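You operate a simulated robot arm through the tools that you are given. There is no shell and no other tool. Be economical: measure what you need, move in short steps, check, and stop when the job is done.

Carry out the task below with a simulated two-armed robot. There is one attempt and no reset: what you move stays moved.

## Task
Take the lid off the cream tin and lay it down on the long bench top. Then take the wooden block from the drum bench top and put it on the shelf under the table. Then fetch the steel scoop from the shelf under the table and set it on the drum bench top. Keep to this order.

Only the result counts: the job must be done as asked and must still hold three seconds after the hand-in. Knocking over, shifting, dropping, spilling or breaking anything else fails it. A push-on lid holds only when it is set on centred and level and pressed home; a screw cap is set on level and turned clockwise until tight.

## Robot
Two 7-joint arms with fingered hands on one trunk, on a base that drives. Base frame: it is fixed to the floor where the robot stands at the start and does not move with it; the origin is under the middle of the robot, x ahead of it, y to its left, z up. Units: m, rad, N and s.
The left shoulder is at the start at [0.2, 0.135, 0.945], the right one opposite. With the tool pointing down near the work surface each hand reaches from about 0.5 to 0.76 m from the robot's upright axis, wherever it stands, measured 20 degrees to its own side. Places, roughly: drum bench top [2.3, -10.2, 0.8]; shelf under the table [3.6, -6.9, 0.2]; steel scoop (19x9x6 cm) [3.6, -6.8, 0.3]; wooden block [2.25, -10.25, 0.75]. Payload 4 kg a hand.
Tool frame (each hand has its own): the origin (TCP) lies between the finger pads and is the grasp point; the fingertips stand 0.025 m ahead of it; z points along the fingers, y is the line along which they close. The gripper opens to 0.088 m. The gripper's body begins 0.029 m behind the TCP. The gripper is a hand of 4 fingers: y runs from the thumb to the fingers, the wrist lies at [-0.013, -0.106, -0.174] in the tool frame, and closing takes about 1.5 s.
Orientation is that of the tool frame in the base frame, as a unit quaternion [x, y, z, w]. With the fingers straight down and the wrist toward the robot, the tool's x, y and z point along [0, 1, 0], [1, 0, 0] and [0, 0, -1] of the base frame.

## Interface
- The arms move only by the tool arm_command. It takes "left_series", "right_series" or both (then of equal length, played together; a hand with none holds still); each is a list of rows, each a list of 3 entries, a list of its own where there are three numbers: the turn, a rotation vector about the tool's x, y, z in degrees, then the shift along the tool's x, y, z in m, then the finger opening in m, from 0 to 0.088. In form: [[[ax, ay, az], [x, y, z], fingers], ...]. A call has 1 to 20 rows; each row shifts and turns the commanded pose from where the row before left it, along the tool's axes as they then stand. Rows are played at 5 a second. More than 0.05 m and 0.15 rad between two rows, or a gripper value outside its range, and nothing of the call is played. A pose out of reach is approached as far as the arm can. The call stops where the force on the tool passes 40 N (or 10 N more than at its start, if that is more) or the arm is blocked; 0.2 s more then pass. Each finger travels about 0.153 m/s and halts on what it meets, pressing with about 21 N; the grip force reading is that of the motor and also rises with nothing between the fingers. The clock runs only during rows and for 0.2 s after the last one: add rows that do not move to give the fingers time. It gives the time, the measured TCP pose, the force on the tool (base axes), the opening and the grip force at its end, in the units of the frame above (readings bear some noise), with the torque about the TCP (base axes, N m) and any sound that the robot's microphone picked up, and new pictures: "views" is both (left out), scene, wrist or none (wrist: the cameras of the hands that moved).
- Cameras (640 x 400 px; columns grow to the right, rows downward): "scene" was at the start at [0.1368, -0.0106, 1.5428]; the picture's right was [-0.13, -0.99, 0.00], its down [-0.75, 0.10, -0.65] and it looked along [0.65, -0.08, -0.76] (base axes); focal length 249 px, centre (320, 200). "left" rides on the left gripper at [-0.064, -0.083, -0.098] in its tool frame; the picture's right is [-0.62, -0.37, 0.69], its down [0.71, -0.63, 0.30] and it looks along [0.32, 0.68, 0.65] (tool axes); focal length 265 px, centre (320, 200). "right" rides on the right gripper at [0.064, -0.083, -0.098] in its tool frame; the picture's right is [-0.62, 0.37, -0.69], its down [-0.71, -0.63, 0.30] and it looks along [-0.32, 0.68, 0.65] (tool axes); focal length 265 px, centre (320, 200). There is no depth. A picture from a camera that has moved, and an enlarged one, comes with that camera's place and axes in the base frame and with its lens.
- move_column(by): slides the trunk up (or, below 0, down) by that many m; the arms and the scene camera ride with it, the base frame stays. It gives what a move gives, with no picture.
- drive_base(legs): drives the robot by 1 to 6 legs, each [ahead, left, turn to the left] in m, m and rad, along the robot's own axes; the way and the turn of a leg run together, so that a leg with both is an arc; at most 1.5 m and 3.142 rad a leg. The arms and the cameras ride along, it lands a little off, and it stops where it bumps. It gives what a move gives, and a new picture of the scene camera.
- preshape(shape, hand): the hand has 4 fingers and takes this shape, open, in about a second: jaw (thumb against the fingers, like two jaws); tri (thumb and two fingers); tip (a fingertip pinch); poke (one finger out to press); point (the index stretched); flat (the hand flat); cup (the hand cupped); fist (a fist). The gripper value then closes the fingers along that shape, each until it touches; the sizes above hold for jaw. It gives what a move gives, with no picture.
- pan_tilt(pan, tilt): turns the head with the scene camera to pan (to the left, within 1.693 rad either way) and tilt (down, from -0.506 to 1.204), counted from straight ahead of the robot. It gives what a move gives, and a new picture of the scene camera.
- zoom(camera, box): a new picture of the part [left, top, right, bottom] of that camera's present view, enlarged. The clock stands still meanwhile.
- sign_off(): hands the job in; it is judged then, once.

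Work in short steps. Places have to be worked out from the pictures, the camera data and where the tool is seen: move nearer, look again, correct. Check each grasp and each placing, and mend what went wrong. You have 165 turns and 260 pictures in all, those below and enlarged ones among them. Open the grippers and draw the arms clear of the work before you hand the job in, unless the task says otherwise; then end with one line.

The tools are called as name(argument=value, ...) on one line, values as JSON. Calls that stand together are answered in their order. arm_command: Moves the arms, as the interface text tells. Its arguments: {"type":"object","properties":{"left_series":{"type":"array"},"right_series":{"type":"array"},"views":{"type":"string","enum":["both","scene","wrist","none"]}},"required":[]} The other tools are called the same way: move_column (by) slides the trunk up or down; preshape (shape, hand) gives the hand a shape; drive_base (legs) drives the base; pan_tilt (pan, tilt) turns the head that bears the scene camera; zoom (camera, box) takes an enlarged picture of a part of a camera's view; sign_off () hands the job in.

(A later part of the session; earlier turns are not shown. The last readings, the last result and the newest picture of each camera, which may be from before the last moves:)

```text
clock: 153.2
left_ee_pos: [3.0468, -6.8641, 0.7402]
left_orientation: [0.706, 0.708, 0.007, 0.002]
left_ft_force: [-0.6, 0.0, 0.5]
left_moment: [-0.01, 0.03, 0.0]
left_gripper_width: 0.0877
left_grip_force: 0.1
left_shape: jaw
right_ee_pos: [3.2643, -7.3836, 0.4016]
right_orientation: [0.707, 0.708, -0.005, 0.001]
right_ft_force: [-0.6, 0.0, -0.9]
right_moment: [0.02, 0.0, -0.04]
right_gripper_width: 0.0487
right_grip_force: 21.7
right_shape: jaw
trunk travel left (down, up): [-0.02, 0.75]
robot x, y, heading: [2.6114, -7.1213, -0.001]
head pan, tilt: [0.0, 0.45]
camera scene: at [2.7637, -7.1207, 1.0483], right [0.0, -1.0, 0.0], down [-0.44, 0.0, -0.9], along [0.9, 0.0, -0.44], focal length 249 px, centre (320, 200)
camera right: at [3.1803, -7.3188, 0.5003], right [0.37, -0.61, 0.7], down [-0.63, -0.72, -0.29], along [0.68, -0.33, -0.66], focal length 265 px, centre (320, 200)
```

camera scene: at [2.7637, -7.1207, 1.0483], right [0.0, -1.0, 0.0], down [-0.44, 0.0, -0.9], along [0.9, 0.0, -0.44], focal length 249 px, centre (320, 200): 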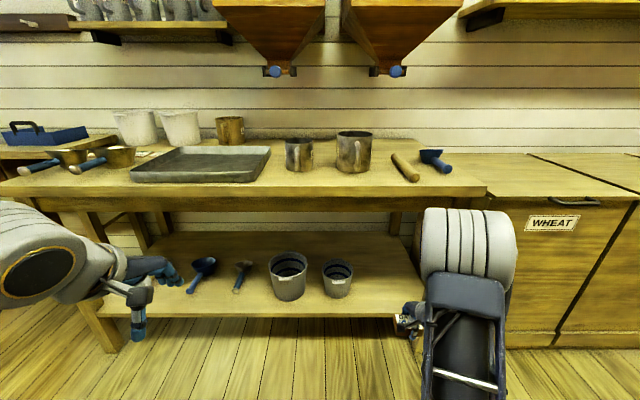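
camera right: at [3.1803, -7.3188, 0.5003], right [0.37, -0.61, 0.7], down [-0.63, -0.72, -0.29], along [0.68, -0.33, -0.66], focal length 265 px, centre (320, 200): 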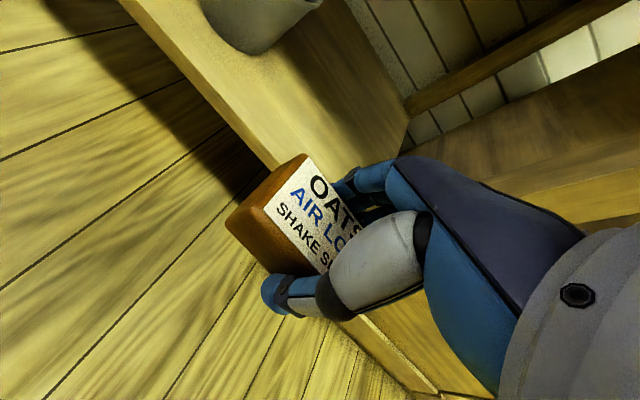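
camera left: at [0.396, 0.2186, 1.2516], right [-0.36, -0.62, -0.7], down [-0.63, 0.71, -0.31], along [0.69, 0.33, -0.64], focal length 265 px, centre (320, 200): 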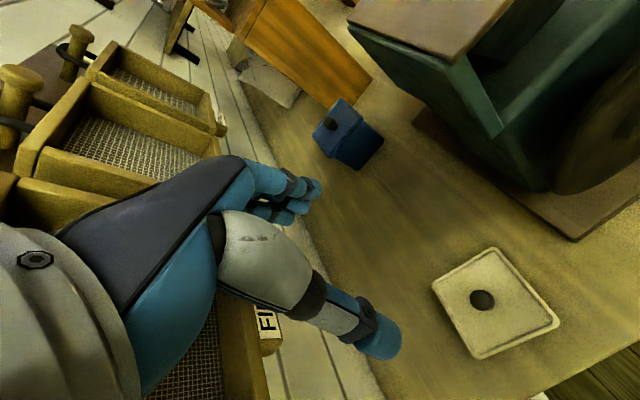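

The elbow drum stays in front of the table edge. I stretch the arm a bit more and drive in slowly in two small legs.

arm_command(right_series=[[[0, 0, 0], [0, 0.025, 0.01], 0.02], [[0, 0, 0], [0, 0.025, 0.01], 0.02], [[0, 0, 0], [0, 0, 0], 0.02]], views="none")

drive_base(legs=[[0.12, 0, 0]])

zoom(camera="right", box=[0, 0, 640, 400])

```text
clock: 154.0
left_ee_pos: [3.0468, -6.864, 0.7387]
left_orientation: [0.705, 0.709, 0.006, 0.003]
left_ft_force: [-0.8, 0.1, -0.3]
left_moment: [-0.03, 0.01, 0.0]
left_gripper_width: 0.0879
left_grip_force: 0.2
left_shape: jaw
right_ee_pos: [3.3131, -7.3839, 0.3806]
right_orientation: [0.707, 0.707, -0.005, 0.0]
right_ft_force: [0.1, -0.5, -0.8]
right_moment: [-0.01, -0.01, 0.0]
right_gripper_width: 0.0486
right_grip_force: 20.9
right_shape: jaw
trunk travel left (down, up): [-0.02, 0.75]
robot x, y, heading: [2.6161, -7.1168, 0.002]
head pan, tilt: [0.0, 0.45]
```

```text
clock: 155.2
left_ee_pos: [3.1662, -6.8637, 0.7394]
left_orientation: [0.706, 0.708, 0.007, 0.002]
left_ft_force: [-0.1, 0.2, -0.3]
left_moment: [0.0, -0.02, -0.02]
left_gripper_width: 0.0876
left_grip_force: 0.2
left_shape: jaw
right_ee_pos: [3.4317, -7.3857, 0.3823]
right_orientation: [0.707, 0.708, -0.006, 0.0]
right_ft_force: [-0.8, 0.0, -0.7]
right_moment: [-0.01, -0.02, 0.01]
right_gripper_width: 0.0485
right_grip_force: 21.3
right_shape: jaw
trunk travel left (down, up): [-0.02, 0.75]
robot x, y, heading: [2.7305, -7.1213, 0.001]
head pan, tilt: [0.0, 0.45]
camera scene: at [2.8825, -7.1205, 1.0483], right [0.0, -1.0, 0.0], down [-0.44, 0.0, -0.9], along [0.9, 0.0, -0.44], focal length 249 px, centre (320, 200)
```

scene: 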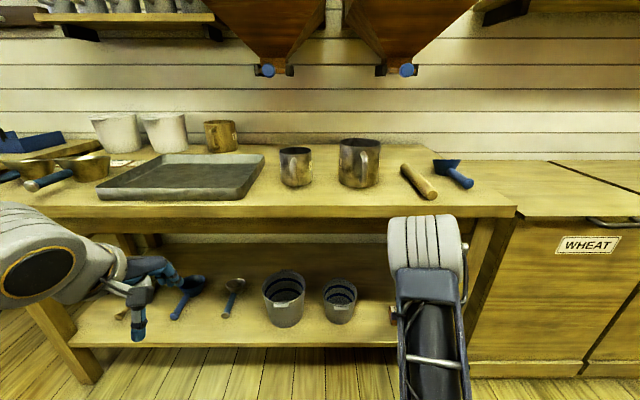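

```text
1.00 times, centred on (320, 200) of right (not enlarged: the box is as wide or as high as the picture)
camera zoom: at [3.3479, -7.3194, 0.4799], right [0.37, -0.61, 0.69], down [-0.63, -0.72, -0.3], along [0.68, -0.33, -0.66], focal length 265 px, centre (320, 200)
```

zoom: 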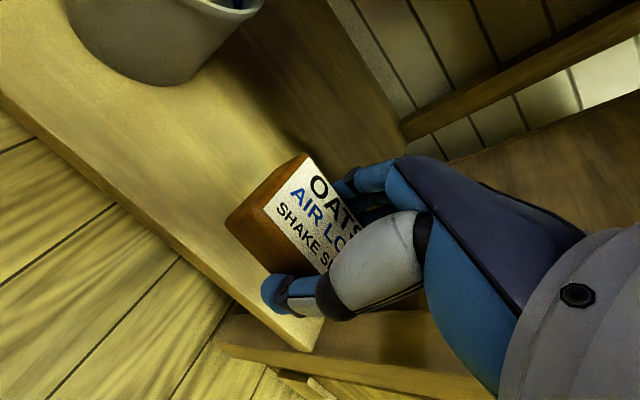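

The shelf's right front corner is at about (3.42,-7.49). Everything is clear, so I drive in the last 8 cm.

drive_base(legs=[[0.085, 0.0, 0]])

arm_command(right_series=[[[0, 0, 0], [0.005, 0, 0.015], 0.02], [[0, 0, 0], [0, 0, 0.015], 0.02], [[0, 0, 0], [0, 0, 0], 0.02]], views="both")

```text
clock: 156.3
left_ee_pos: [3.2514, -6.8641, 0.7402]
left_orientation: [0.706, 0.708, 0.008, 0.003]
left_ft_force: [-0.9, 0.1, 0.6]
left_moment: [-0.01, -0.02, 0.0]
left_gripper_width: 0.0877
left_grip_force: 0.1
left_shape: jaw
right_ee_pos: [3.5165, -7.3838, 0.3812]
right_orientation: [0.706, 0.708, -0.005, -0.001]
right_ft_force: [0.8, 0.0, -0.4]
right_moment: [0.03, -0.01, -0.01]
right_gripper_width: 0.0489
right_grip_force: 20.6
right_shape: jaw
trunk travel left (down, up): [-0.02, 0.75]
robot x, y, heading: [2.8151, -7.1181, 0.0]
head pan, tilt: [0.0, 0.45]
camera scene: at [2.9672, -7.1204, 1.0483], right [0.0, -1.0, 0.0], down [-0.44, 0.0, -0.9], along [0.9, 0.0, -0.44], focal length 249 px, centre (320, 200)
```

scene: 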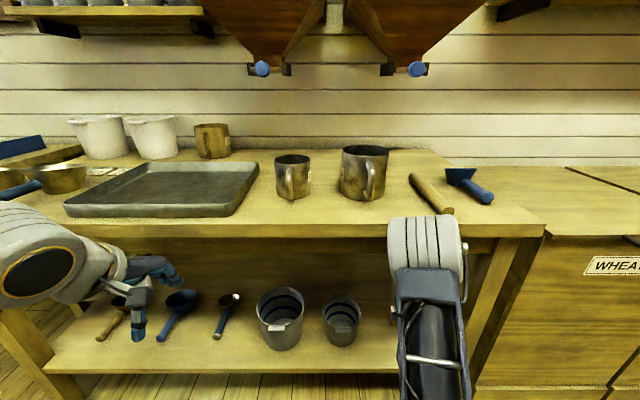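

```text
clock: 157.1
left_ee_pos: [3.2509, -6.8635, 0.7395]
left_orientation: [0.706, 0.708, 0.006, 0.004]
left_ft_force: [-0.5, 0.1, -0.1]
left_moment: [-0.01, -0.01, -0.01]
left_gripper_width: 0.0879
left_grip_force: 0.0
left_shape: jaw
right_ee_pos: [3.5166, -7.379, 0.3519]
right_orientation: [0.707, 0.707, -0.004, 0.001]
right_ft_force: [0.1, 0.6, -0.4]
right_moment: [-0.01, -0.01, -0.01]
right_gripper_width: 0.0488
right_grip_force: 21.0
right_shape: jaw
trunk travel left (down, up): [-0.02, 0.75]
robot x, y, heading: [2.8176, -7.12, -0.004]
head pan, tilt: [0.0, 0.45]
camera scene: at [2.9672, -7.1204, 1.0483], right [0.0, -1.0, 0.0], down [-0.44, 0.0, -0.9], along [0.9, 0.0, -0.44], focal length 249 px, centre (320, 200)
camera right: at [3.4325, -7.314, 0.4498], right [0.37, -0.61, 0.7], down [-0.63, -0.72, -0.3], along [0.68, -0.33, -0.66], focal length 265 px, centre (320, 200)
```

scene: 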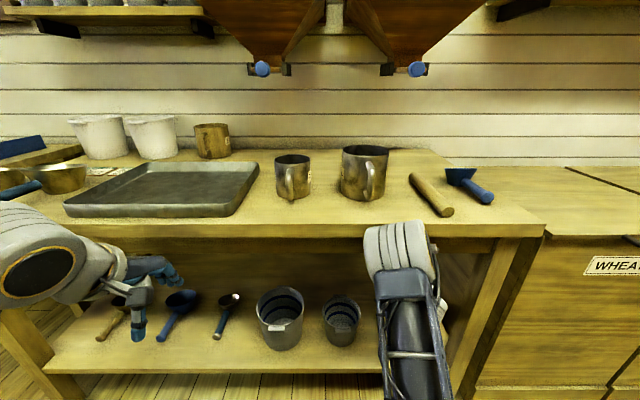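
right: 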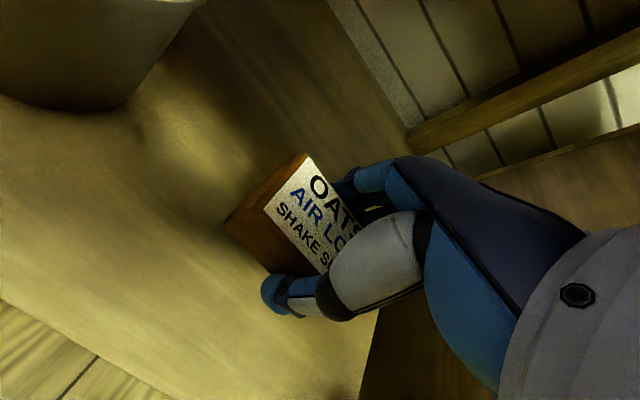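

The block is over the shelf. I descend gently until contact.

arm_command(right_series=[[[0, 0, 0], [0, 0, 0.01], 0.02], [[0, 0, 0], [0, 0, 0.008], 0.02], [[0, 0, 0], [0, 0, 0.006], 0.02], [[0, 0, 0], [0, 0, 0.006], 0.02], [[0, 0, 0], [0, 0, 0], 0.02]], views="wrist")

```text
clock: 158.3
left_ee_pos: [3.2505, -6.8636, 0.7404]
left_orientation: [0.706, 0.709, 0.007, 0.002]
left_ft_force: [-0.3, 0.2, -0.3]
left_moment: [0.01, 0.02, 0.01]
left_gripper_width: 0.0878
left_grip_force: 0.0
left_shape: jaw
right_ee_pos: [3.516, -7.381, 0.3208]
right_orientation: [0.706, 0.708, -0.004, 0.001]
right_ft_force: [0.3, -0.3, -0.9]
right_moment: [0.01, -0.02, 0.0]
right_gripper_width: 0.0487
right_grip_force: 20.7
right_shape: jaw
trunk travel left (down, up): [-0.02, 0.75]
robot x, y, heading: [2.8185, -7.1208, -0.0]
head pan, tilt: [0.0, 0.45]
camera right: at [3.4316, -7.3154, 0.4196], right [0.37, -0.61, 0.7], down [-0.63, -0.72, -0.3], along [0.68, -0.33, -0.66], focal length 265 px, centre (320, 200)
```

right: 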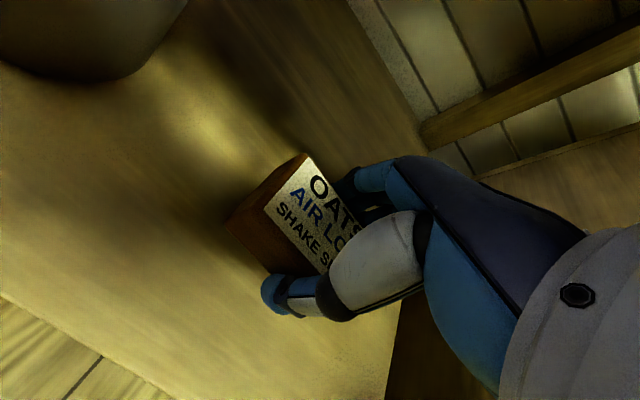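

arm_command(right_series=[[[0, 0, 0], [0, 0, 0.006], 0.02], [[0, 0, 0], [0, 0, 0.006], 0.02], [[0, 0, 0], [0, 0, 0.004], 0.02], [[0, 0, 0], [0, 0, 0], 0.02]], views="none")

arm_command(right_series=[[[0, 0, 0], [0, 0, 0.004], 0.02], [[0, 0, 0], [0, 0, 0.004], 0.02], [[0, 0, 0], [0, 0, 0], 0.02]], views="wrist")

```text
clock: 159.3
left_ee_pos: [3.2519, -6.863, 0.7407]
left_orientation: [0.706, 0.708, 0.007, 0.003]
left_ft_force: [0.4, -1.0, 0.4]
left_moment: [-0.02, 0.01, 0.0]
left_gripper_width: 0.088
left_grip_force: 0.1
left_shape: jaw
right_ee_pos: [3.5147, -7.3799, 0.3053]
right_orientation: [0.707, 0.707, -0.004, 0.001]
right_ft_force: [0.5, 0.5, 0.0]
right_moment: [0.0, 0.0, 0.02]
right_gripper_width: 0.0492
right_grip_force: 21.1
right_shape: jaw
trunk travel left (down, up): [-0.02, 0.75]
robot x, y, heading: [2.8154, -7.1207, -0.004]
head pan, tilt: [0.0, 0.45]
```

```text
clock: 160.1
left_ee_pos: [3.2511, -6.8647, 0.7409]
left_orientation: [0.706, 0.708, 0.007, 0.003]
left_ft_force: [-0.6, -0.3, -0.1]
left_moment: [0.01, 0.01, 0.01]
left_gripper_width: 0.0877
left_grip_force: 0.1
left_shape: jaw
right_ee_pos: [3.5153, -7.3815, 0.2983]
right_orientation: [0.706, 0.708, -0.005, 0.0]
right_ft_force: [0.4, 0.4, -0.6]
right_moment: [0.0, -0.02, 0.01]
right_gripper_width: 0.0489
right_grip_force: 21.0
right_shape: jaw
trunk travel left (down, up): [-0.02, 0.75]
robot x, y, heading: [2.8154, -7.1199, -0.001]
head pan, tilt: [0.0, 0.45]
camera right: at [3.4319, -7.3145, 0.3958], right [0.37, -0.61, 0.69], down [-0.63, -0.72, -0.3], along [0.68, -0.33, -0.66], focal length 265 px, centre (320, 200)
```

right: 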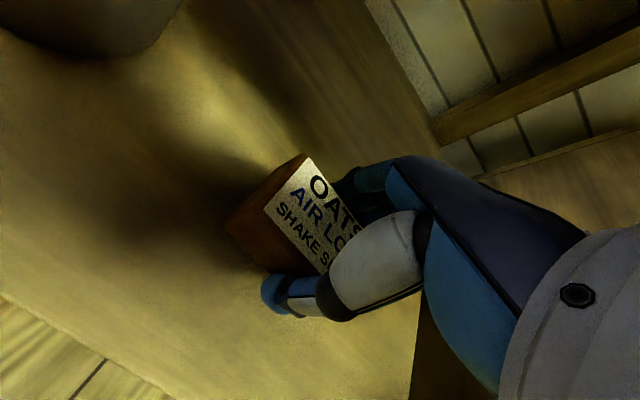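

Still free at 0.298; the shadow is closing. I continue.

arm_command(right_series=[[[0, 0, 0], [0, 0, 0.004], 0.02], [[0, 0, 0], [0, 0, 0.004], 0.02], [[0, 0, 0], [0, 0, 0], 0.02]], views="none")

arm_command(right_series=[[[0, 0, 0], [0, 0, 0.004], 0.02], [[0, 0, 0], [0, 0, 0.003], 0.02], [[0, 0, 0], [0, 0, 0], 0.02]], views="none")

arm_command(right_series=[[[0, 0, 0], [0, 0, 0.003], 0.02], [[0, 0, 0], [0, 0, 0.003], 0.02], [[0, 0, 0], [0, 0, 0], 0.02]], views="wrist")

```text
clock: 160.9
left_ee_pos: [3.2499, -6.8628, 0.7397]
left_orientation: [0.705, 0.709, 0.007, 0.003]
left_ft_force: [0.0, -0.9, -0.8]
left_moment: [-0.02, 0.0, 0.0]
left_gripper_width: 0.0878
left_grip_force: 0.1
left_shape: jaw
right_ee_pos: [3.5151, -7.3812, 0.29]
right_orientation: [0.707, 0.707, -0.005, 0.0]
right_ft_force: [-0.1, -0.1, -1.3]
right_moment: [-0.01, 0.0, 0.0]
right_gripper_width: 0.0484
right_grip_force: 20.8
right_shape: jaw
trunk travel left (down, up): [-0.02, 0.75]
robot x, y, heading: [2.8143, -7.1194, -0.001]
head pan, tilt: [0.0, 0.45]
```

```text
clock: 161.7
left_ee_pos: [3.2505, -6.8636, 0.7398]
left_orientation: [0.706, 0.708, 0.007, 0.004]
left_ft_force: [-0.3, -0.8, 0.1]
left_moment: [-0.02, 0.0, -0.02]
left_gripper_width: 0.0875
left_grip_force: 0.2
left_shape: jaw
right_ee_pos: [3.5167, -7.3802, 0.2815]
right_orientation: [0.707, 0.707, -0.004, 0.0]
right_ft_force: [0.5, -0.8, -0.9]
right_moment: [0.0, 0.02, 0.04]
right_gripper_width: 0.0485
right_grip_force: 21.3
right_shape: jaw
trunk travel left (down, up): [-0.02, 0.75]
robot x, y, heading: [2.815, -7.122, 0.0]
head pan, tilt: [0.0, 0.45]
```

```text
clock: 162.5
left_ee_pos: [3.2502, -6.8642, 0.7407]
left_orientation: [0.707, 0.708, 0.007, 0.003]
left_ft_force: [0.1, -0.2, 0.6]
left_moment: [0.01, -0.03, 0.01]
left_gripper_width: 0.0877
left_grip_force: 0.0
left_shape: jaw
right_ee_pos: [3.5168, -7.381, 0.2767]
right_orientation: [0.706, 0.708, -0.005, 0.001]
right_ft_force: [0.4, -0.6, -0.5]
right_moment: [-0.01, 0.02, 0.02]
right_gripper_width: 0.0485
right_grip_force: 21.0
right_shape: jaw
trunk travel left (down, up): [-0.02, 0.75]
robot x, y, heading: [2.8171, -7.1228, 0.004]
head pan, tilt: [0.0, 0.45]
camera right: at [3.432, -7.3155, 0.375], right [0.37, -0.61, 0.7], down [-0.63, -0.72, -0.3], along [0.68, -0.33, -0.66], focal length 265 px, centre (320, 200)
```

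right: 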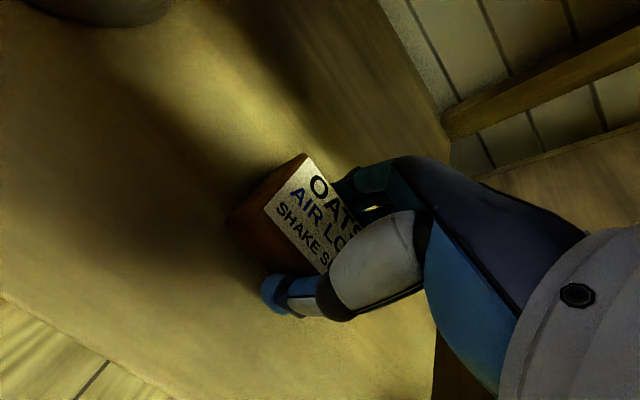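

Still no contact; the shelf is lower than estimated. I continue in small rows.

arm_command(right_series=[[[0, 0, 0], [0, 0, 0.005], 0.02], [[0, 0, 0], [0, 0, 0.005], 0.02], [[0, 0, 0], [0, 0, 0.004], 0.02], [[0, 0, 0], [0, 0, 0], 0.02]], views="none")

arm_command(right_series=[[[0, 0, 0], [0, 0, 0.004], 0.02], [[0, 0, 0], [0, 0, 0.003], 0.02], [[0, 0, 0], [0, 0, 0], 0.02]], views="none")

arm_command(right_series=[[[0, 0, 0], [0, 0, 0.003], 0.02], [[0, 0, 0], [0, 0, 0.003], 0.02], [[0, 0, 0], [0, 0, 0], 0.02]], views="wrist")

```text
clock: 163.3
left_ee_pos: [3.2499, -6.8643, 0.7403]
left_orientation: [0.706, 0.708, 0.008, 0.004]
left_ft_force: [0.0, 0.2, 1.3]
left_moment: [0.01, -0.01, -0.02]
left_gripper_width: 0.0877
left_grip_force: 0.1
left_shape: jaw
right_ee_pos: [3.5189, -7.3817, 0.2704]
right_orientation: [0.707, 0.707, 0.0, 0.005]
right_ft_force: [-5.3, 2.1, 20.5]
right_moment: [0.13, 0.8, 0.0]
right_gripper_width: 0.0476
right_grip_force: 20.7
right_shape: jaw
trunk travel left (down, up): [-0.02, 0.75]
robot x, y, heading: [2.82, -7.1173, 0.0]
head pan, tilt: [0.0, 0.45]
stopped in row 3 (right hand): the force on the tool passed its limit at 47 N (the readings are from after the stop); the commanded pose is now the measured one
```

```text
clock: 163.6
left_ee_pos: [3.2496, -6.8635, 0.7398]
left_orientation: [0.707, 0.707, 0.007, 0.005]
left_ft_force: [-0.4, 0.2, -0.9]
left_moment: [0.0, -0.01, 0.0]
left_gripper_width: 0.0881
left_grip_force: 0.1
left_shape: jaw
right_ee_pos: [3.52, -7.3826, 0.2705]
right_orientation: [0.707, 0.707, 0.003, 0.009]
right_ft_force: [-5.4, 1.4, 18.6]
right_moment: [0.16, 0.82, -0.03]
right_gripper_width: 0.0474
right_grip_force: 20.9
right_shape: jaw
trunk travel left (down, up): [-0.02, 0.75]
robot x, y, heading: [2.8137, -7.12, 0.002]
head pan, tilt: [0.0, 0.45]
stopped in row 1 (right hand): the force on the tool passed its limit at 45 N (the readings are from after the stop); the commanded pose is now the measured one
```

```text
clock: 164.1
left_ee_pos: [3.251, -6.8641, 0.7405]
left_orientation: [0.706, 0.708, 0.007, 0.003]
left_ft_force: [0.6, 0.6, 0.2]
left_moment: [0.01, 0.0, 0.0]
left_gripper_width: 0.0878
left_grip_force: 0.0
left_shape: jaw
right_ee_pos: [3.5227, -7.3832, 0.2715]
right_orientation: [0.708, 0.707, 0.005, 0.01]
right_ft_force: [-7.9, 2.1, 18.5]
right_moment: [0.13, 0.79, -0.09]
right_gripper_width: 0.047
right_grip_force: 20.9
right_shape: jaw
trunk travel left (down, up): [-0.02, 0.75]
robot x, y, heading: [2.8146, -7.1183, 0.003]
head pan, tilt: [0.0, 0.45]
stopped in row 2 (right hand): the force on the tool passed its limit at 43 N (the readings are from after the stop); the commanded pose is now the measured one
camera right: at [3.4368, -7.3177, 0.3667], right [0.35, -0.62, 0.7], down [-0.62, -0.72, -0.31], along [0.7, -0.33, -0.64], focal length 265 px, centre (320, 200)
```

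right: 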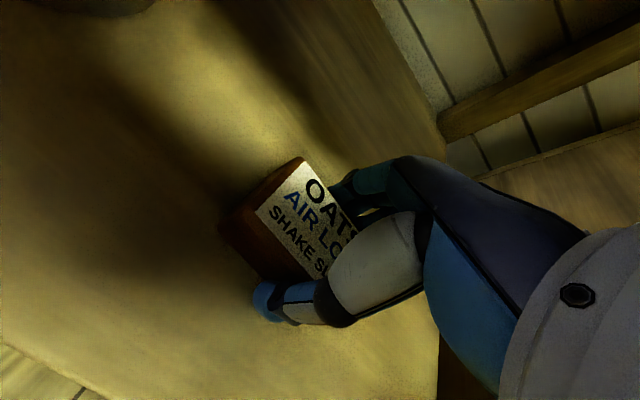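

Contact at TCP z≈0.271: the block is on the shelf. I level the hand, ease up 1 mm and open gently, then look.

arm_command(right_series=[[[1.1, 0, 0], [0, -0.002, -0.001], 0.02], [[0, 0, 0], [0, 0, 0], 0.02], [[0, 0, 0], [0, 0, 0], 0.055], [[0, 0, 0], [0, 0, 0], 0.065], [[0, 0, 0], [0, 0, 0], 0.075], [[0, 0, 0], [0, 0, 0], 0.085], [[0, 0, 0], [0, 0, 0], 0.085]], views="wrist")

```text
clock: 165.7
left_ee_pos: [3.2508, -6.8639, 0.7405]
left_orientation: [0.706, 0.709, 0.007, 0.003]
left_ft_force: [-1.2, -0.6, -0.5]
left_moment: [0.03, 0.02, -0.02]
left_gripper_width: 0.088
left_grip_force: 0.0
left_shape: jaw
right_ee_pos: [3.5207, -7.3827, 0.2697]
right_orientation: [0.708, 0.706, -0.003, 0.002]
right_ft_force: [-2.7, 0.4, 6.2]
right_moment: [-0.04, -0.23, -0.03]
right_gripper_width: 0.0833
right_grip_force: 0.0
right_shape: jaw
trunk travel left (down, up): [-0.02, 0.75]
robot x, y, heading: [2.8151, -7.1207, 0.003]
head pan, tilt: [0.0, 0.45]
camera right: at [3.4371, -7.3174, 0.3684], right [0.37, -0.62, 0.7], down [-0.63, -0.72, -0.3], along [0.68, -0.33, -0.65], focal length 265 px, centre (320, 200)
```

right: 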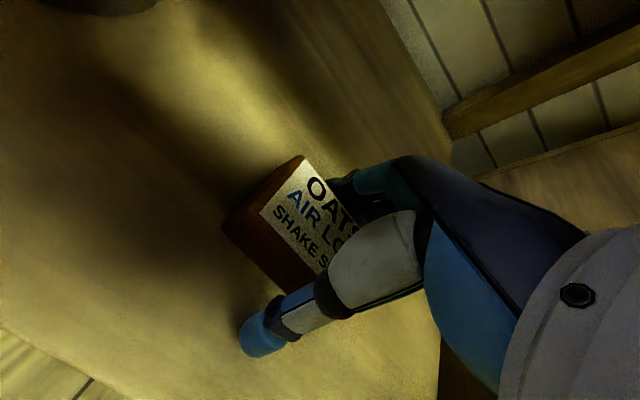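

The block stands on the shelf, released. I centre the fingers slightly forward and lift straight up.

arm_command(right_series=[[[0, 0, 0], [0, 0.003, -0.003], 0.088], [[0, 0, 0], [0, 0.003, -0.006], 0.088], [[0, 0, 0], [0, 0, -0.02], 0.088], [[0, 0, 0], [0, 0, -0.04], 0.088], [[0, 0, 0], [0, 0, -0.04], 0.088], [[0, 0, 0], [0, 0, 0], 0.088]], views="both")

```text
clock: 167.1
left_ee_pos: [3.2512, -6.8636, 0.7415]
left_orientation: [0.706, 0.708, 0.007, 0.003]
left_ft_force: [0.4, -0.1, -0.1]
left_moment: [0.01, -0.01, 0.01]
left_gripper_width: 0.0878
left_grip_force: 0.0
left_shape: jaw
right_ee_pos: [3.5257, -7.3812, 0.3796]
right_orientation: [0.707, 0.707, -0.002, 0.002]
right_ft_force: [0.4, -0.6, 0.0]
right_moment: [-0.02, 0.0, 0.02]
right_gripper_width: 0.0878
right_grip_force: 0.1
right_shape: jaw
trunk travel left (down, up): [-0.02, 0.75]
robot x, y, heading: [2.8142, -7.1217, 0.006]
head pan, tilt: [0.0, 0.45]
camera scene: at [2.967, -7.1203, 1.0482], right [0.0, -1.0, 0.0], down [-0.44, 0.0, -0.9], along [0.9, 0.0, -0.44], focal length 249 px, centre (320, 200)
camera right: at [3.4421, -7.3157, 0.4778], right [0.37, -0.62, 0.7], down [-0.63, -0.72, -0.3], along [0.68, -0.33, -0.65], focal length 265 px, centre (320, 200)
```

scene: 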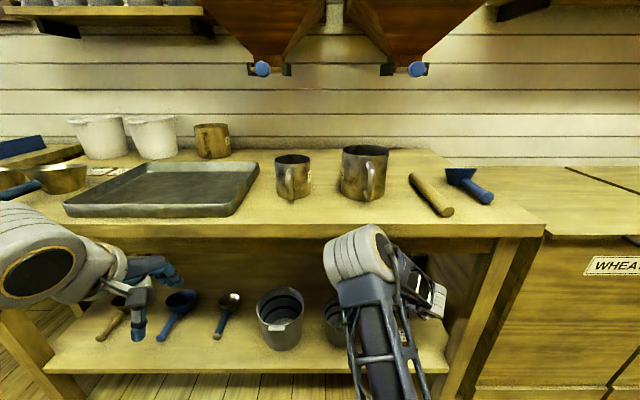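
right: 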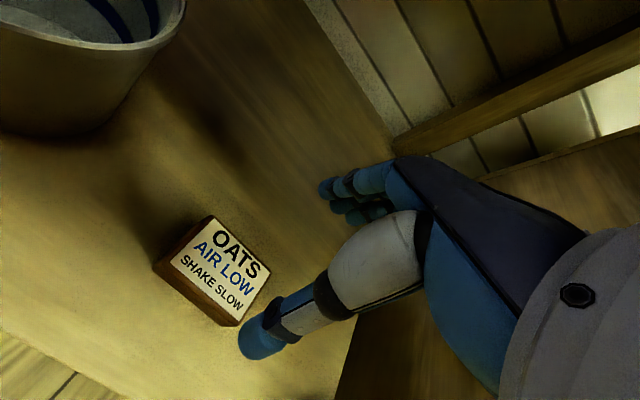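

The block sits flat on the shelf. I drive straight back out.

drive_base(legs=[[-0.3, 0, 0]])

zoom(camera="scene", box=[80, 200, 480, 380])

```text
clock: 169.1
left_ee_pos: [2.9495, -6.866, 0.7409]
left_orientation: [0.707, 0.707, 0.006, 0.003]
left_ft_force: [-0.6, 0.5, 0.2]
left_moment: [0.02, -0.01, -0.02]
left_gripper_width: 0.0878
left_grip_force: 0.1
left_shape: jaw
right_ee_pos: [3.2228, -7.3851, 0.3785]
right_orientation: [0.709, 0.706, -0.002, 0.003]
right_ft_force: [0.2, -0.3, 0.1]
right_moment: [-0.02, 0.01, -0.05]
right_gripper_width: 0.0875
right_grip_force: 0.1
right_shape: jaw
trunk travel left (down, up): [-0.02, 0.75]
robot x, y, heading: [2.513, -7.1226, 0.001]
head pan, tilt: [0.0, 0.45]
camera scene: at [2.6653, -7.1208, 1.0483], right [0.0, -1.0, 0.0], down [-0.44, 0.0, -0.9], along [0.9, 0.0, -0.44], focal length 249 px, centre (320, 200)
```

scene: 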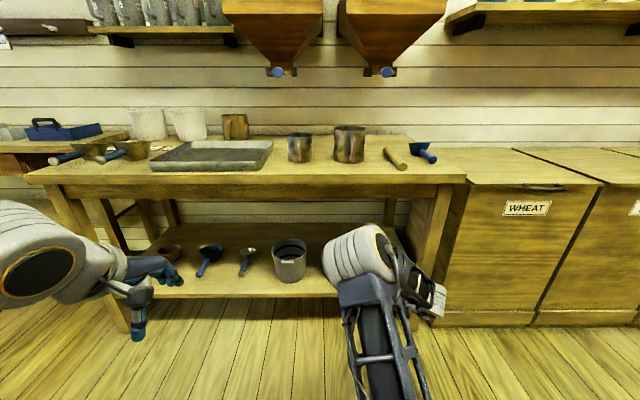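

```text
1.60 times, centred on (280, 290) of scene
camera zoom: at [2.6653, -7.1208, 1.0483], right [0.0, -1.0, 0.0], down [-0.44, 0.0, -0.9], along [0.9, 0.0, -0.44], focal length 398 px, centre (384, 56)
```

zoom: 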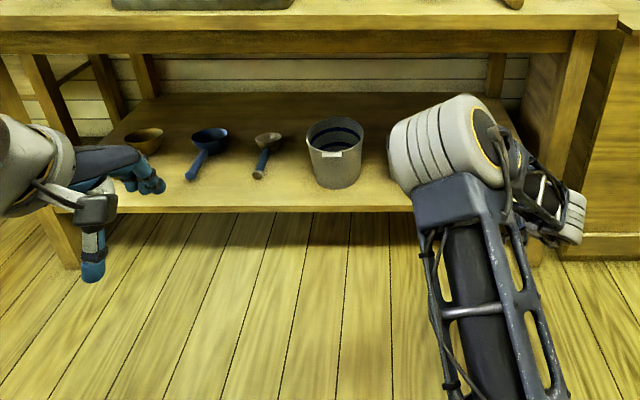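

The block is placed. Now I retract the right arm (back and up, like the left one) to clear the table.

arm_command(right_series=[[[0, 0, 0], [0, -0.025, -0.04], 0.088], [[0, 0, 0], [0, -0.025, -0.04], 0.088], [[0, 0, 0], [0, -0.025, -0.04], 0.088], [[0, 0, 0], [0, -0.025, -0.04], 0.088], [[0, 0, 0], [0, -0.03, -0.04], 0.088], [[0, 0, 0], [0, -0.03, -0.04], 0.088], [[0, 0, 0], [0, -0.03, -0.04], 0.088], [[0, 0, 0], [0, -0.03, -0.04], 0.088], [[0, 0, 0], [0, -0.03, -0.04], 0.088], [[0, 0, 0], [0, 0, 0], 0.088]], views="scene")

```text
clock: 171.3
left_ee_pos: [2.9509, -6.866, 0.74]
left_orientation: [0.708, 0.706, 0.007, 0.003]
left_ft_force: [-0.2, -0.5, 0.2]
left_moment: [-0.01, -0.01, 0.01]
left_gripper_width: 0.0874
left_grip_force: 0.1
left_shape: jaw
right_ee_pos: [2.97, -7.3798, 0.7405]
right_orientation: [0.709, 0.705, -0.003, 0.003]
right_ft_force: [0.8, 0.6, -0.2]
right_moment: [0.03, -0.01, 0.0]
right_gripper_width: 0.0877
right_grip_force: 0.0
right_shape: jaw
trunk travel left (down, up): [-0.02, 0.75]
robot x, y, heading: [2.5124, -7.121, -0.004]
head pan, tilt: [0.0, 0.45]
camera scene: at [2.6653, -7.1208, 1.0483], right [0.0, -1.0, 0.0], down [-0.44, 0.0, -0.9], along [0.9, 0.0, -0.44], focal length 249 px, centre (320, 200)
```

scene: 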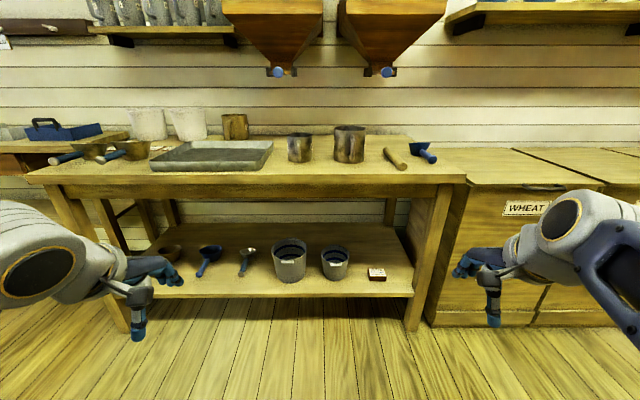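

The shelf is in full view: scoops, cans, block. I bring the left hand forward/down in free space and yaw it 90° so that it closes across the scoop handle.

arm_command(left_series=[[[0, 0, 0], [0, 0.025, 0.035], 0.088], [[0, 0, 0], [0, 0.025, 0.035], 0.088], [[0, 0, 0], [0, 0.025, 0.035], 0.088], [[0, 0, 0], [0, 0.025, 0.035], 0.088], [[0, 0, 0], [0, 0.025, 0.035], 0.088], [[0, 0, 0], [0, 0.025, 0.035], 0.088], [[0, 0, 8.2], [0, 0, 0], 0.088], [[0, 0, 8.2], [0, 0, 0], 0.088], [[0, 0, 8.2], [0, 0, 0], 0.088], [[0, 0, 8.2], [0, 0, 0], 0.088], [[0, 0, 8.2], [0, 0, 0], 0.088], [[0, 0, 8.2], [0, 0, 0], 0.088], [[0, 0, 8.2], [0, 0, 0], 0.088], [[0, 0, 8.2], [0, 0, 0], 0.088], [[0, 0, 8.2], [0, 0, 0], 0.088], [[0, 0, 8.2], [0, 0, 0], 0.088], [[0, 0, 8.0], [0, 0, 0], 0.088], [[0, 0, 0], [0, 0, 0], 0.088]], views="both")

```text
clock: 175.1
left_ee_pos: [3.1034, -6.8652, 0.5317]
left_orientation: [1.0, -0.001, 0.007, -0.002]
left_ft_force: [-0.6, 0.2, -0.7]
left_moment: [0.03, -0.02, 0.01]
left_gripper_width: 0.0881
left_grip_force: 0.0
left_shape: jaw
right_ee_pos: [2.9717, -7.3786, 0.7384]
right_orientation: [0.709, 0.706, -0.002, 0.003]
right_ft_force: [-0.7, 0.6, 0.3]
right_moment: [-0.01, 0.01, 0.02]
right_gripper_width: 0.0877
right_grip_force: 0.0
right_shape: jaw
trunk travel left (down, up): [-0.02, 0.75]
robot x, y, heading: [2.5132, -7.1216, -0.007]
head pan, tilt: [0.0, 0.45]
camera scene: at [2.6653, -7.1208, 1.0483], right [0.0, -1.0, 0.0], down [-0.44, 0.0, -0.9], along [0.9, 0.0, -0.44], focal length 249 px, centre (320, 200)
camera left: at [3.0374, -6.7816, 0.6303], right [-0.61, 0.37, -0.7], down [0.72, 0.63, -0.29], along [0.33, -0.68, -0.65], focal length 265 px, centre (320, 200)
```

scene: 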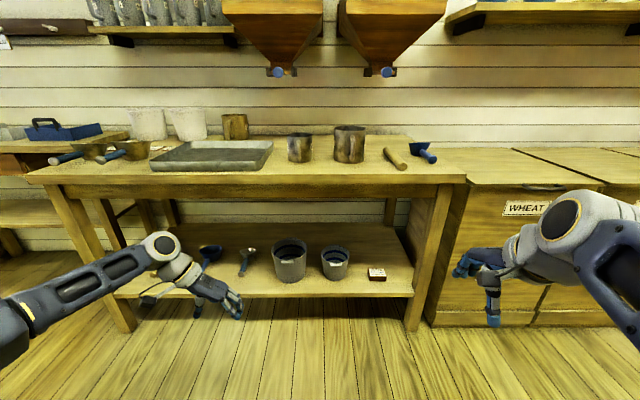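
left: 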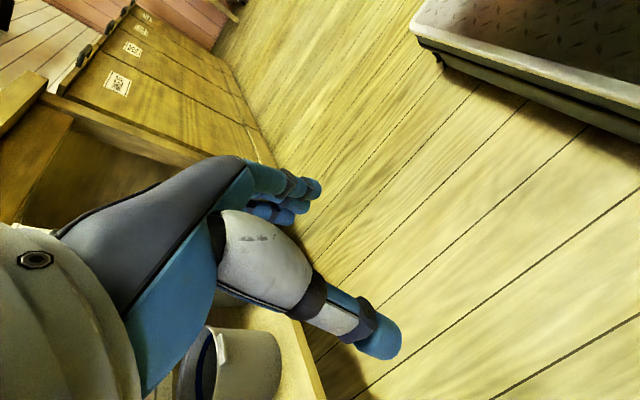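

The yawed pose works. Before choosing the approach I zoom in strongly on the scoop to see how its handle lies.

zoom(camera="scene", box=[190, 230, 290, 295])

```text
6.15 times, centred on (240, 262) of scene
camera zoom: at [2.6653, -7.1208, 1.0483], right [0.0, -1.0, 0.0], down [-0.44, 0.0, -0.9], along [0.9, 0.0, -0.44], focal length 1532 px, centre (812, -185)
```

zoom: 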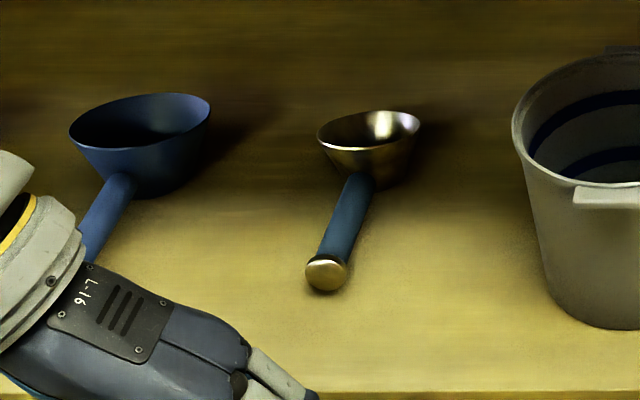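

The handle slopes down to the front and is ~24 mm thick. I test a 45° forward pitch of the yawed hand in free space to see how the elbow lies.

arm_command(left_series=[[[0, 8, 0], [0, 0, 0], 0.088], [[0, 8, 0], [0, 0, 0], 0.088], [[0, 8, 0], [0, 0, 0], 0.088], [[0, 8, 0], [0, 0, 0], 0.088], [[0, 8, 0], [0, 0, 0], 0.088], [[0, 0, 0], [0, 0, 0], 0.088]], views="both")

```text
clock: 176.5
left_ee_pos: [3.1032, -6.8648, 0.5316]
left_orientation: [0.937, -0.002, 0.349, -0.002]
left_ft_force: [0.4, -0.2, 0.3]
left_moment: [-0.03, 0.04, -0.02]
left_gripper_width: 0.0876
left_grip_force: 0.1
left_shape: jaw
right_ee_pos: [2.9715, -7.3798, 0.7397]
right_orientation: [0.709, 0.705, -0.003, 0.002]
right_ft_force: [0.1, 0.2, 0.7]
right_moment: [0.0, 0.0, 0.0]
right_gripper_width: 0.0875
right_grip_force: 0.0
right_shape: jaw
trunk travel left (down, up): [-0.02, 0.75]
robot x, y, heading: [2.5138, -7.1203, -0.003]
head pan, tilt: [0.0, 0.45]
camera scene: at [2.6653, -7.1208, 1.0483], right [0.0, -1.0, 0.0], down [-0.44, 0.0, -0.9], along [0.9, 0.0, -0.44], focal length 249 px, centre (320, 200)
camera left: at [2.9899, -6.7816, 0.5659], right [-0.01, 0.37, -0.93], down [0.74, 0.63, 0.24], along [0.67, -0.68, -0.29], focal length 265 px, centre (320, 200)
```

scene: 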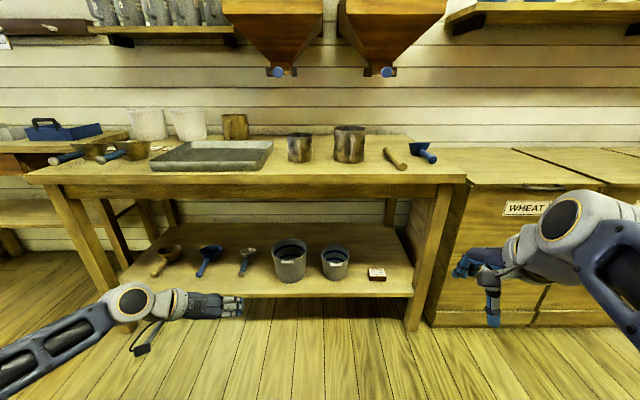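
left: 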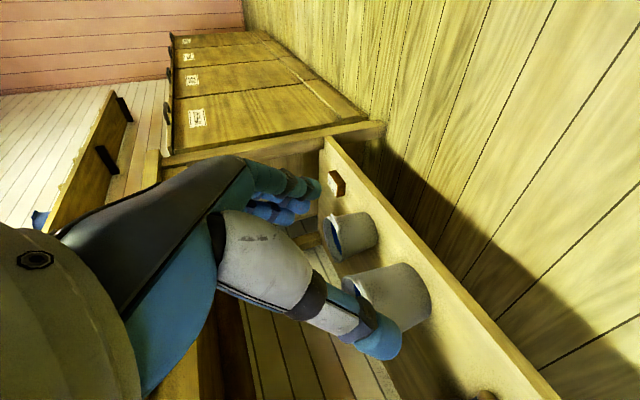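

With 40° pitch the wrist stays behind the hand and the forearm runs in front of the table, which suits the shelf. I extend and lower along the tool axis, still in front of the shelf.

arm_command(left_series=[[[0, 0, 0], [-0.0024, 0, 0.037], 0.088], [[0, 0, 0], [-0.0024, 0, 0.037], 0.088], [[0, 0, 0], [-0.0024, 0, 0.037], 0.088], [[0, 0, 0], [-0.0024, 0, 0.037], 0.088], [[0, 0, 0], [-0.0024, 0, 0.037], 0.088], [[0, 0, 0], [0, 0, 0], 0.088]], views="none")

drive_base(legs=[[0, 0.098, 0.003]])

zoom(camera="left", box=[0, 0, 640, 400])

```text
clock: 177.9
left_ee_pos: [3.2162, -6.8626, 0.3844]
left_orientation: [0.937, -0.001, 0.348, -0.003]
left_ft_force: [0.5, 0.2, 0.7]
left_moment: [0.0, 0.01, 0.02]
left_gripper_width: 0.088
left_grip_force: 0.2
left_shape: jaw
right_ee_pos: [2.9717, -7.3785, 0.7399]
right_orientation: [0.709, 0.706, -0.002, 0.002]
right_ft_force: [1.1, 0.2, -0.1]
right_moment: [0.01, -0.03, -0.04]
right_gripper_width: 0.0876
right_grip_force: 0.1
right_shape: jaw
trunk travel left (down, up): [-0.02, 0.75]
robot x, y, heading: [2.5143, -7.1195, -0.005]
head pan, tilt: [0.0, 0.45]
```

```text
clock: 179.1
left_ee_pos: [3.2146, -6.7604, 0.3848]
left_orientation: [0.937, -0.001, 0.348, -0.002]
left_ft_force: [-0.8, -0.6, 1.2]
left_moment: [0.03, -0.03, 0.0]
left_gripper_width: 0.0879
left_grip_force: 0.0
left_shape: jaw
right_ee_pos: [2.972, -7.2775, 0.7392]
right_orientation: [0.708, 0.706, -0.002, 0.002]
right_ft_force: [-0.3, 0.9, -0.2]
right_moment: [-0.01, -0.02, 0.04]
right_gripper_width: 0.0876
right_grip_force: 0.1
right_shape: jaw
trunk travel left (down, up): [-0.02, 0.75]
robot x, y, heading: [2.5121, -7.0181, 0.002]
head pan, tilt: [0.0, 0.45]
camera scene: at [2.6654, -7.0198, 1.0483], right [0.0, -1.0, 0.0], down [-0.44, 0.0, -0.9], along [0.9, 0.0, -0.44], focal length 249 px, centre (320, 200)
```

scene: 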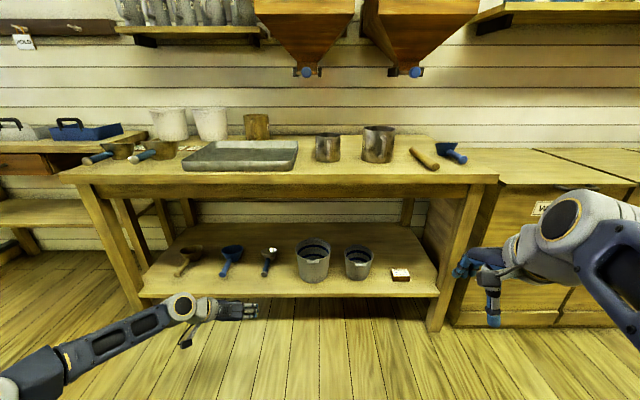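

```text
1.00 times, centred on (320, 200) of left (not enlarged: the box is as wide or as high as the picture)
camera zoom: at [3.1014, -6.6771, 0.4182], right [-0.02, 0.37, -0.93], down [0.74, 0.63, 0.24], along [0.67, -0.68, -0.29], focal length 265 px, centre (320, 200)
```

zoom: 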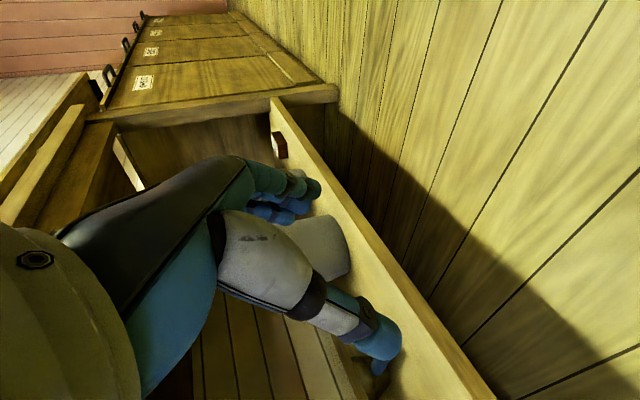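

The forearm runs left just in front of the table. To give the elbow more room I yaw the hand back 15°, then drive in most of the way at z 0.385.

arm_command(left_series=[[[4.82, 0, -5.75], [0, 0, 0], 0.088], [[4.82, 0, -5.75], [0, 0, 0], 0.088], [[0, 0, 0], [0, 0, 0], 0.088]], views="none")

drive_base(legs=[[0.25, 0, 0]])

zoom(camera="left", box=[0, 0, 640, 400])

```text
clock: 179.9
left_ee_pos: [3.2137, -6.7598, 0.3845]
left_orientation: [0.929, 0.123, 0.347, -0.047]
left_ft_force: [-0.5, 0.2, 0.6]
left_moment: [0.02, 0.02, -0.02]
left_gripper_width: 0.0878
left_grip_force: 0.0
left_shape: jaw
right_ee_pos: [2.9727, -7.2778, 0.7394]
right_orientation: [0.708, 0.706, -0.002, 0.003]
right_ft_force: [0.6, 0.2, -0.3]
right_moment: [0.01, 0.01, -0.01]
right_gripper_width: 0.0877
right_grip_force: 0.0
right_shape: jaw
trunk travel left (down, up): [-0.02, 0.75]
robot x, y, heading: [2.5165, -7.0203, 0.004]
head pan, tilt: [0.0, 0.45]
```

```text
clock: 181.7
left_ee_pos: [3.4637, -6.7623, 0.3851]
left_orientation: [0.929, 0.122, 0.347, -0.046]
left_ft_force: [0.9, -0.2, -0.3]
left_moment: [0.0, -0.03, 0.0]
left_gripper_width: 0.0877
left_grip_force: 0.0
left_shape: jaw
right_ee_pos: [3.2217, -7.2786, 0.74]
right_orientation: [0.708, 0.706, -0.002, 0.002]
right_ft_force: [0.2, -0.3, 0.6]
right_moment: [-0.01, 0.0, 0.01]
right_gripper_width: 0.0874
right_grip_force: 0.0
right_shape: jaw
trunk travel left (down, up): [-0.02, 0.75]
robot x, y, heading: [2.7647, -7.0152, -0.002]
head pan, tilt: [0.0, 0.45]
camera scene: at [2.9149, -7.0202, 1.0483], right [0.0, -1.0, 0.0], down [-0.44, 0.0, -0.9], along [0.9, 0.0, -0.44], focal length 249 px, centre (320, 200)
```

scene: 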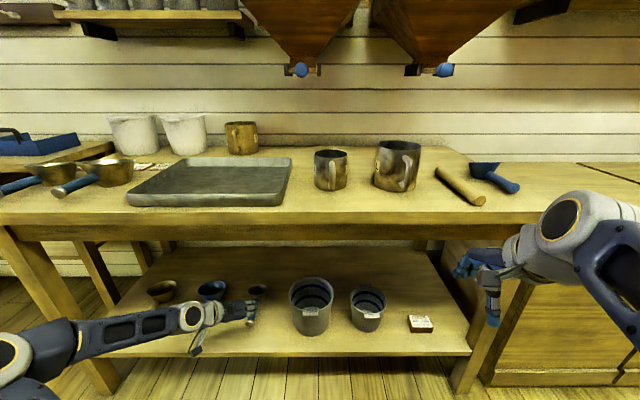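

```text
1.00 times, centred on (320, 200) of left (not enlarged: the box is as wide or as high as the picture)
camera zoom: at [3.3334, -6.71, 0.418], right [-0.11, 0.35, -0.93], down [0.55, 0.8, 0.24], along [0.83, -0.49, -0.28], focal length 265 px, centre (320, 200)
```

zoom: 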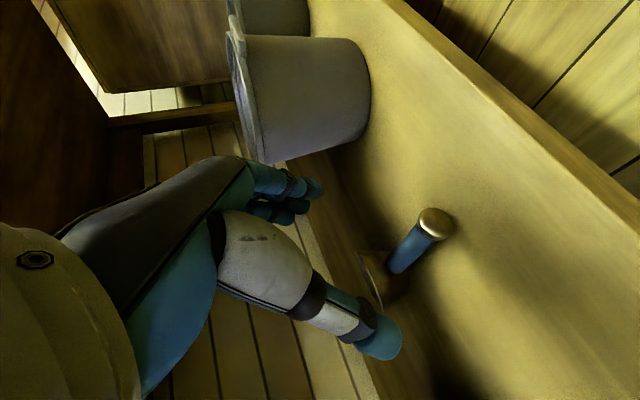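

The scoop's handle runs from (3.53,-6.775) to (3.61,-6.764) at z≈0.268, almost square to the hand. I drive 9.5 cm further in above it.

drive_base(legs=[[0.095, 0, 0]])

zoom(camera="left", box=[0, 0, 640, 400])

```text
clock: 182.8
left_ee_pos: [3.5604, -6.7613, 0.384]
left_orientation: [0.929, 0.121, 0.346, -0.046]
left_ft_force: [0.0, 0.0, -0.1]
left_moment: [-0.03, 0.03, -0.03]
left_gripper_width: 0.0877
left_grip_force: 0.1
left_shape: jaw
right_ee_pos: [3.317, -7.2786, 0.7388]
right_orientation: [0.709, 0.705, -0.003, 0.002]
right_ft_force: [0.1, -0.2, 0.3]
right_moment: [-0.02, 0.0, 0.03]
right_gripper_width: 0.0877
right_grip_force: 0.1
right_shape: jaw
trunk travel left (down, up): [-0.02, 0.75]
robot x, y, heading: [2.8615, -7.0174, -0.001]
head pan, tilt: [0.0, 0.45]
camera scene: at [3.0112, -7.0204, 1.0483], right [0.0, -1.0, 0.0], down [-0.44, 0.0, -0.9], along [0.9, 0.0, -0.44], focal length 249 px, centre (320, 200)
```

scene: 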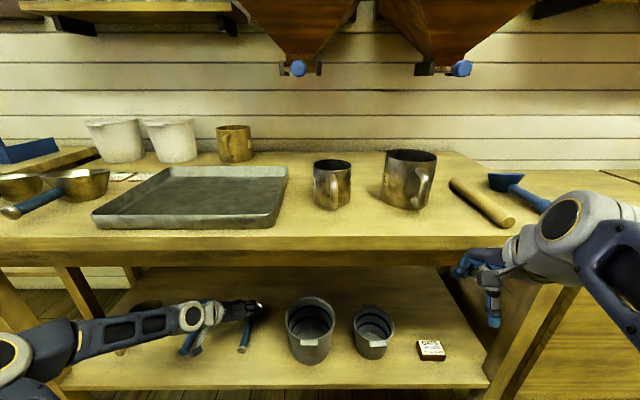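

```text
1.00 times, centred on (320, 200) of left (not enlarged: the box is as wide or as high as the picture)
camera zoom: at [3.4297, -6.7104, 0.418], right [-0.11, 0.35, -0.93], down [0.55, 0.8, 0.24], along [0.83, -0.49, -0.28], focal length 265 px, centre (320, 200)
```

zoom: 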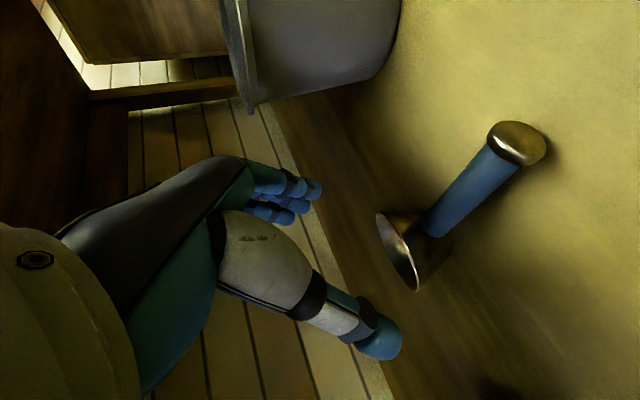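

The handle is confirmed at y≈-6.770. I descend straight down three quarters of the way and look.

arm_command(left_series=[[[0, 0, 0], [-0.016, 0.003, 0.0189], 0.088], [[0, 0, 0], [-0.016, 0.003, 0.0189], 0.088], [[0, 0, 0], [-0.016, 0.003, 0.0189], 0.088], [[0, 0, 0], [0, 0, 0], 0.088]], views="both")

```text
clock: 183.8
left_ee_pos: [3.5653, -6.7691, 0.3115]
left_orientation: [0.929, 0.121, 0.346, -0.046]
left_ft_force: [1.6, -0.2, 0.0]
left_moment: [-0.03, 0.01, -0.01]
left_gripper_width: 0.0878
left_grip_force: 0.0
left_shape: jaw
right_ee_pos: [3.3166, -7.2783, 0.739]
right_orientation: [0.709, 0.705, -0.002, 0.003]
right_ft_force: [0.1, 0.2, -0.2]
right_moment: [-0.01, 0.02, 0.01]
right_gripper_width: 0.0881
right_grip_force: 0.0
right_shape: jaw
trunk travel left (down, up): [-0.02, 0.75]
robot x, y, heading: [2.8636, -7.017, -0.004]
head pan, tilt: [0.0, 0.45]
camera scene: at [3.0111, -7.0204, 1.0483], right [0.0, -1.0, 0.0], down [-0.44, 0.0, -0.9], along [0.9, 0.0, -0.44], focal length 249 px, centre (320, 200)
camera left: at [3.4343, -6.7178, 0.3436], right [-0.11, 0.35, -0.93], down [0.55, 0.8, 0.24], along [0.83, -0.49, -0.28], focal length 265 px, centre (320, 200)
```

scene: 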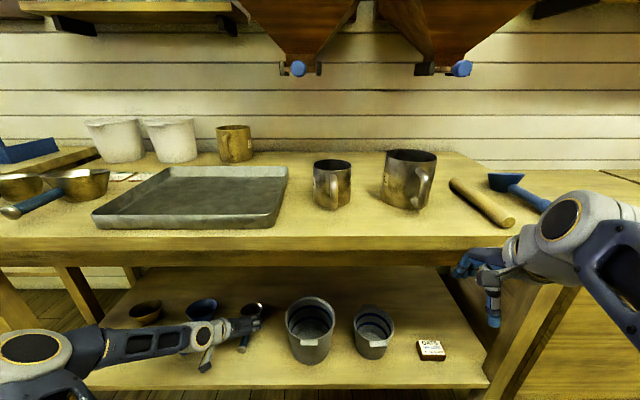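
left: 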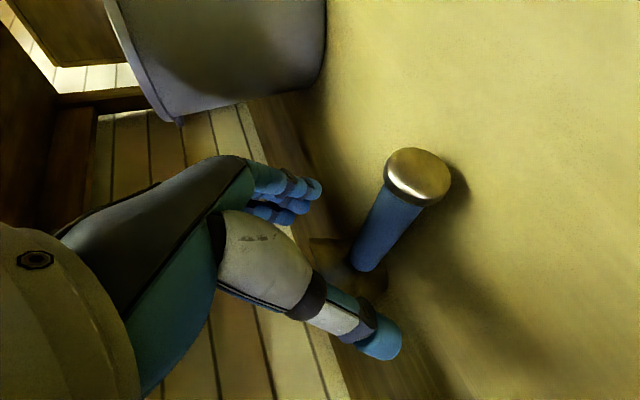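

The handle lies between thumb and fingers. I descend the last 2.6 cm and close.

arm_command(left_series=[[[0, 0, 0], [-0.0087, 0, 0.0097], 0.088], [[0, 0, 0], [-0.009, 0, 0.009], 0.088], [[0, 0, 0], [0, 0, 0], 0.06], [[0, 0, 0], [0, 0, 0], 0.035], [[0, 0, 0], [0, 0, 0], 0.01], [[0, 0, 0], [0, 0, 0], 0.0], [[0, 0, 0], [0, 0, 0], 0.0], [[0, 0, 0], [0, 0, 0], 0.0], [[0, 0, 0], [0, 0, 0], 0.0]], views="wrist")

```text
clock: 185.8
left_ee_pos: [3.5655, -6.7699, 0.2843]
left_orientation: [0.929, 0.122, 0.346, -0.046]
left_ft_force: [-0.3, -1.1, 0.1]
left_moment: [-0.02, -0.01, -0.02]
left_gripper_width: 0.0119
left_grip_force: 20.9
left_shape: jaw
right_ee_pos: [3.3181, -7.278, 0.7383]
right_orientation: [0.709, 0.706, -0.002, 0.003]
right_ft_force: [-0.4, -0.5, 0.5]
right_moment: [-0.03, -0.04, -0.04]
right_gripper_width: 0.0877
right_grip_force: 0.0
right_shape: jaw
trunk travel left (down, up): [-0.02, 0.75]
robot x, y, heading: [2.8568, -7.018, -0.003]
head pan, tilt: [0.0, 0.45]
camera left: at [3.432, -6.7183, 0.3184], right [-0.11, 0.35, -0.93], down [0.55, 0.8, 0.24], along [0.83, -0.49, -0.28], focal length 265 px, centre (320, 200)
```

left: 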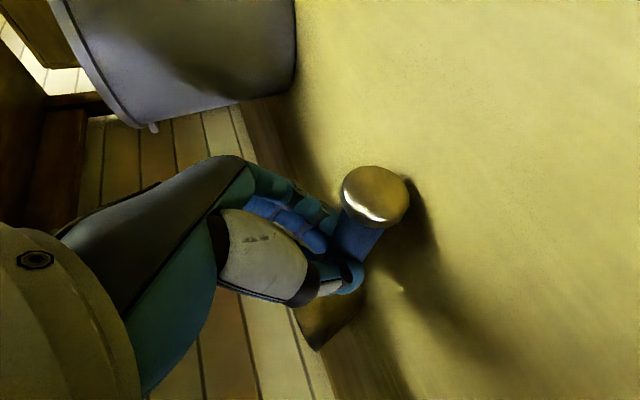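

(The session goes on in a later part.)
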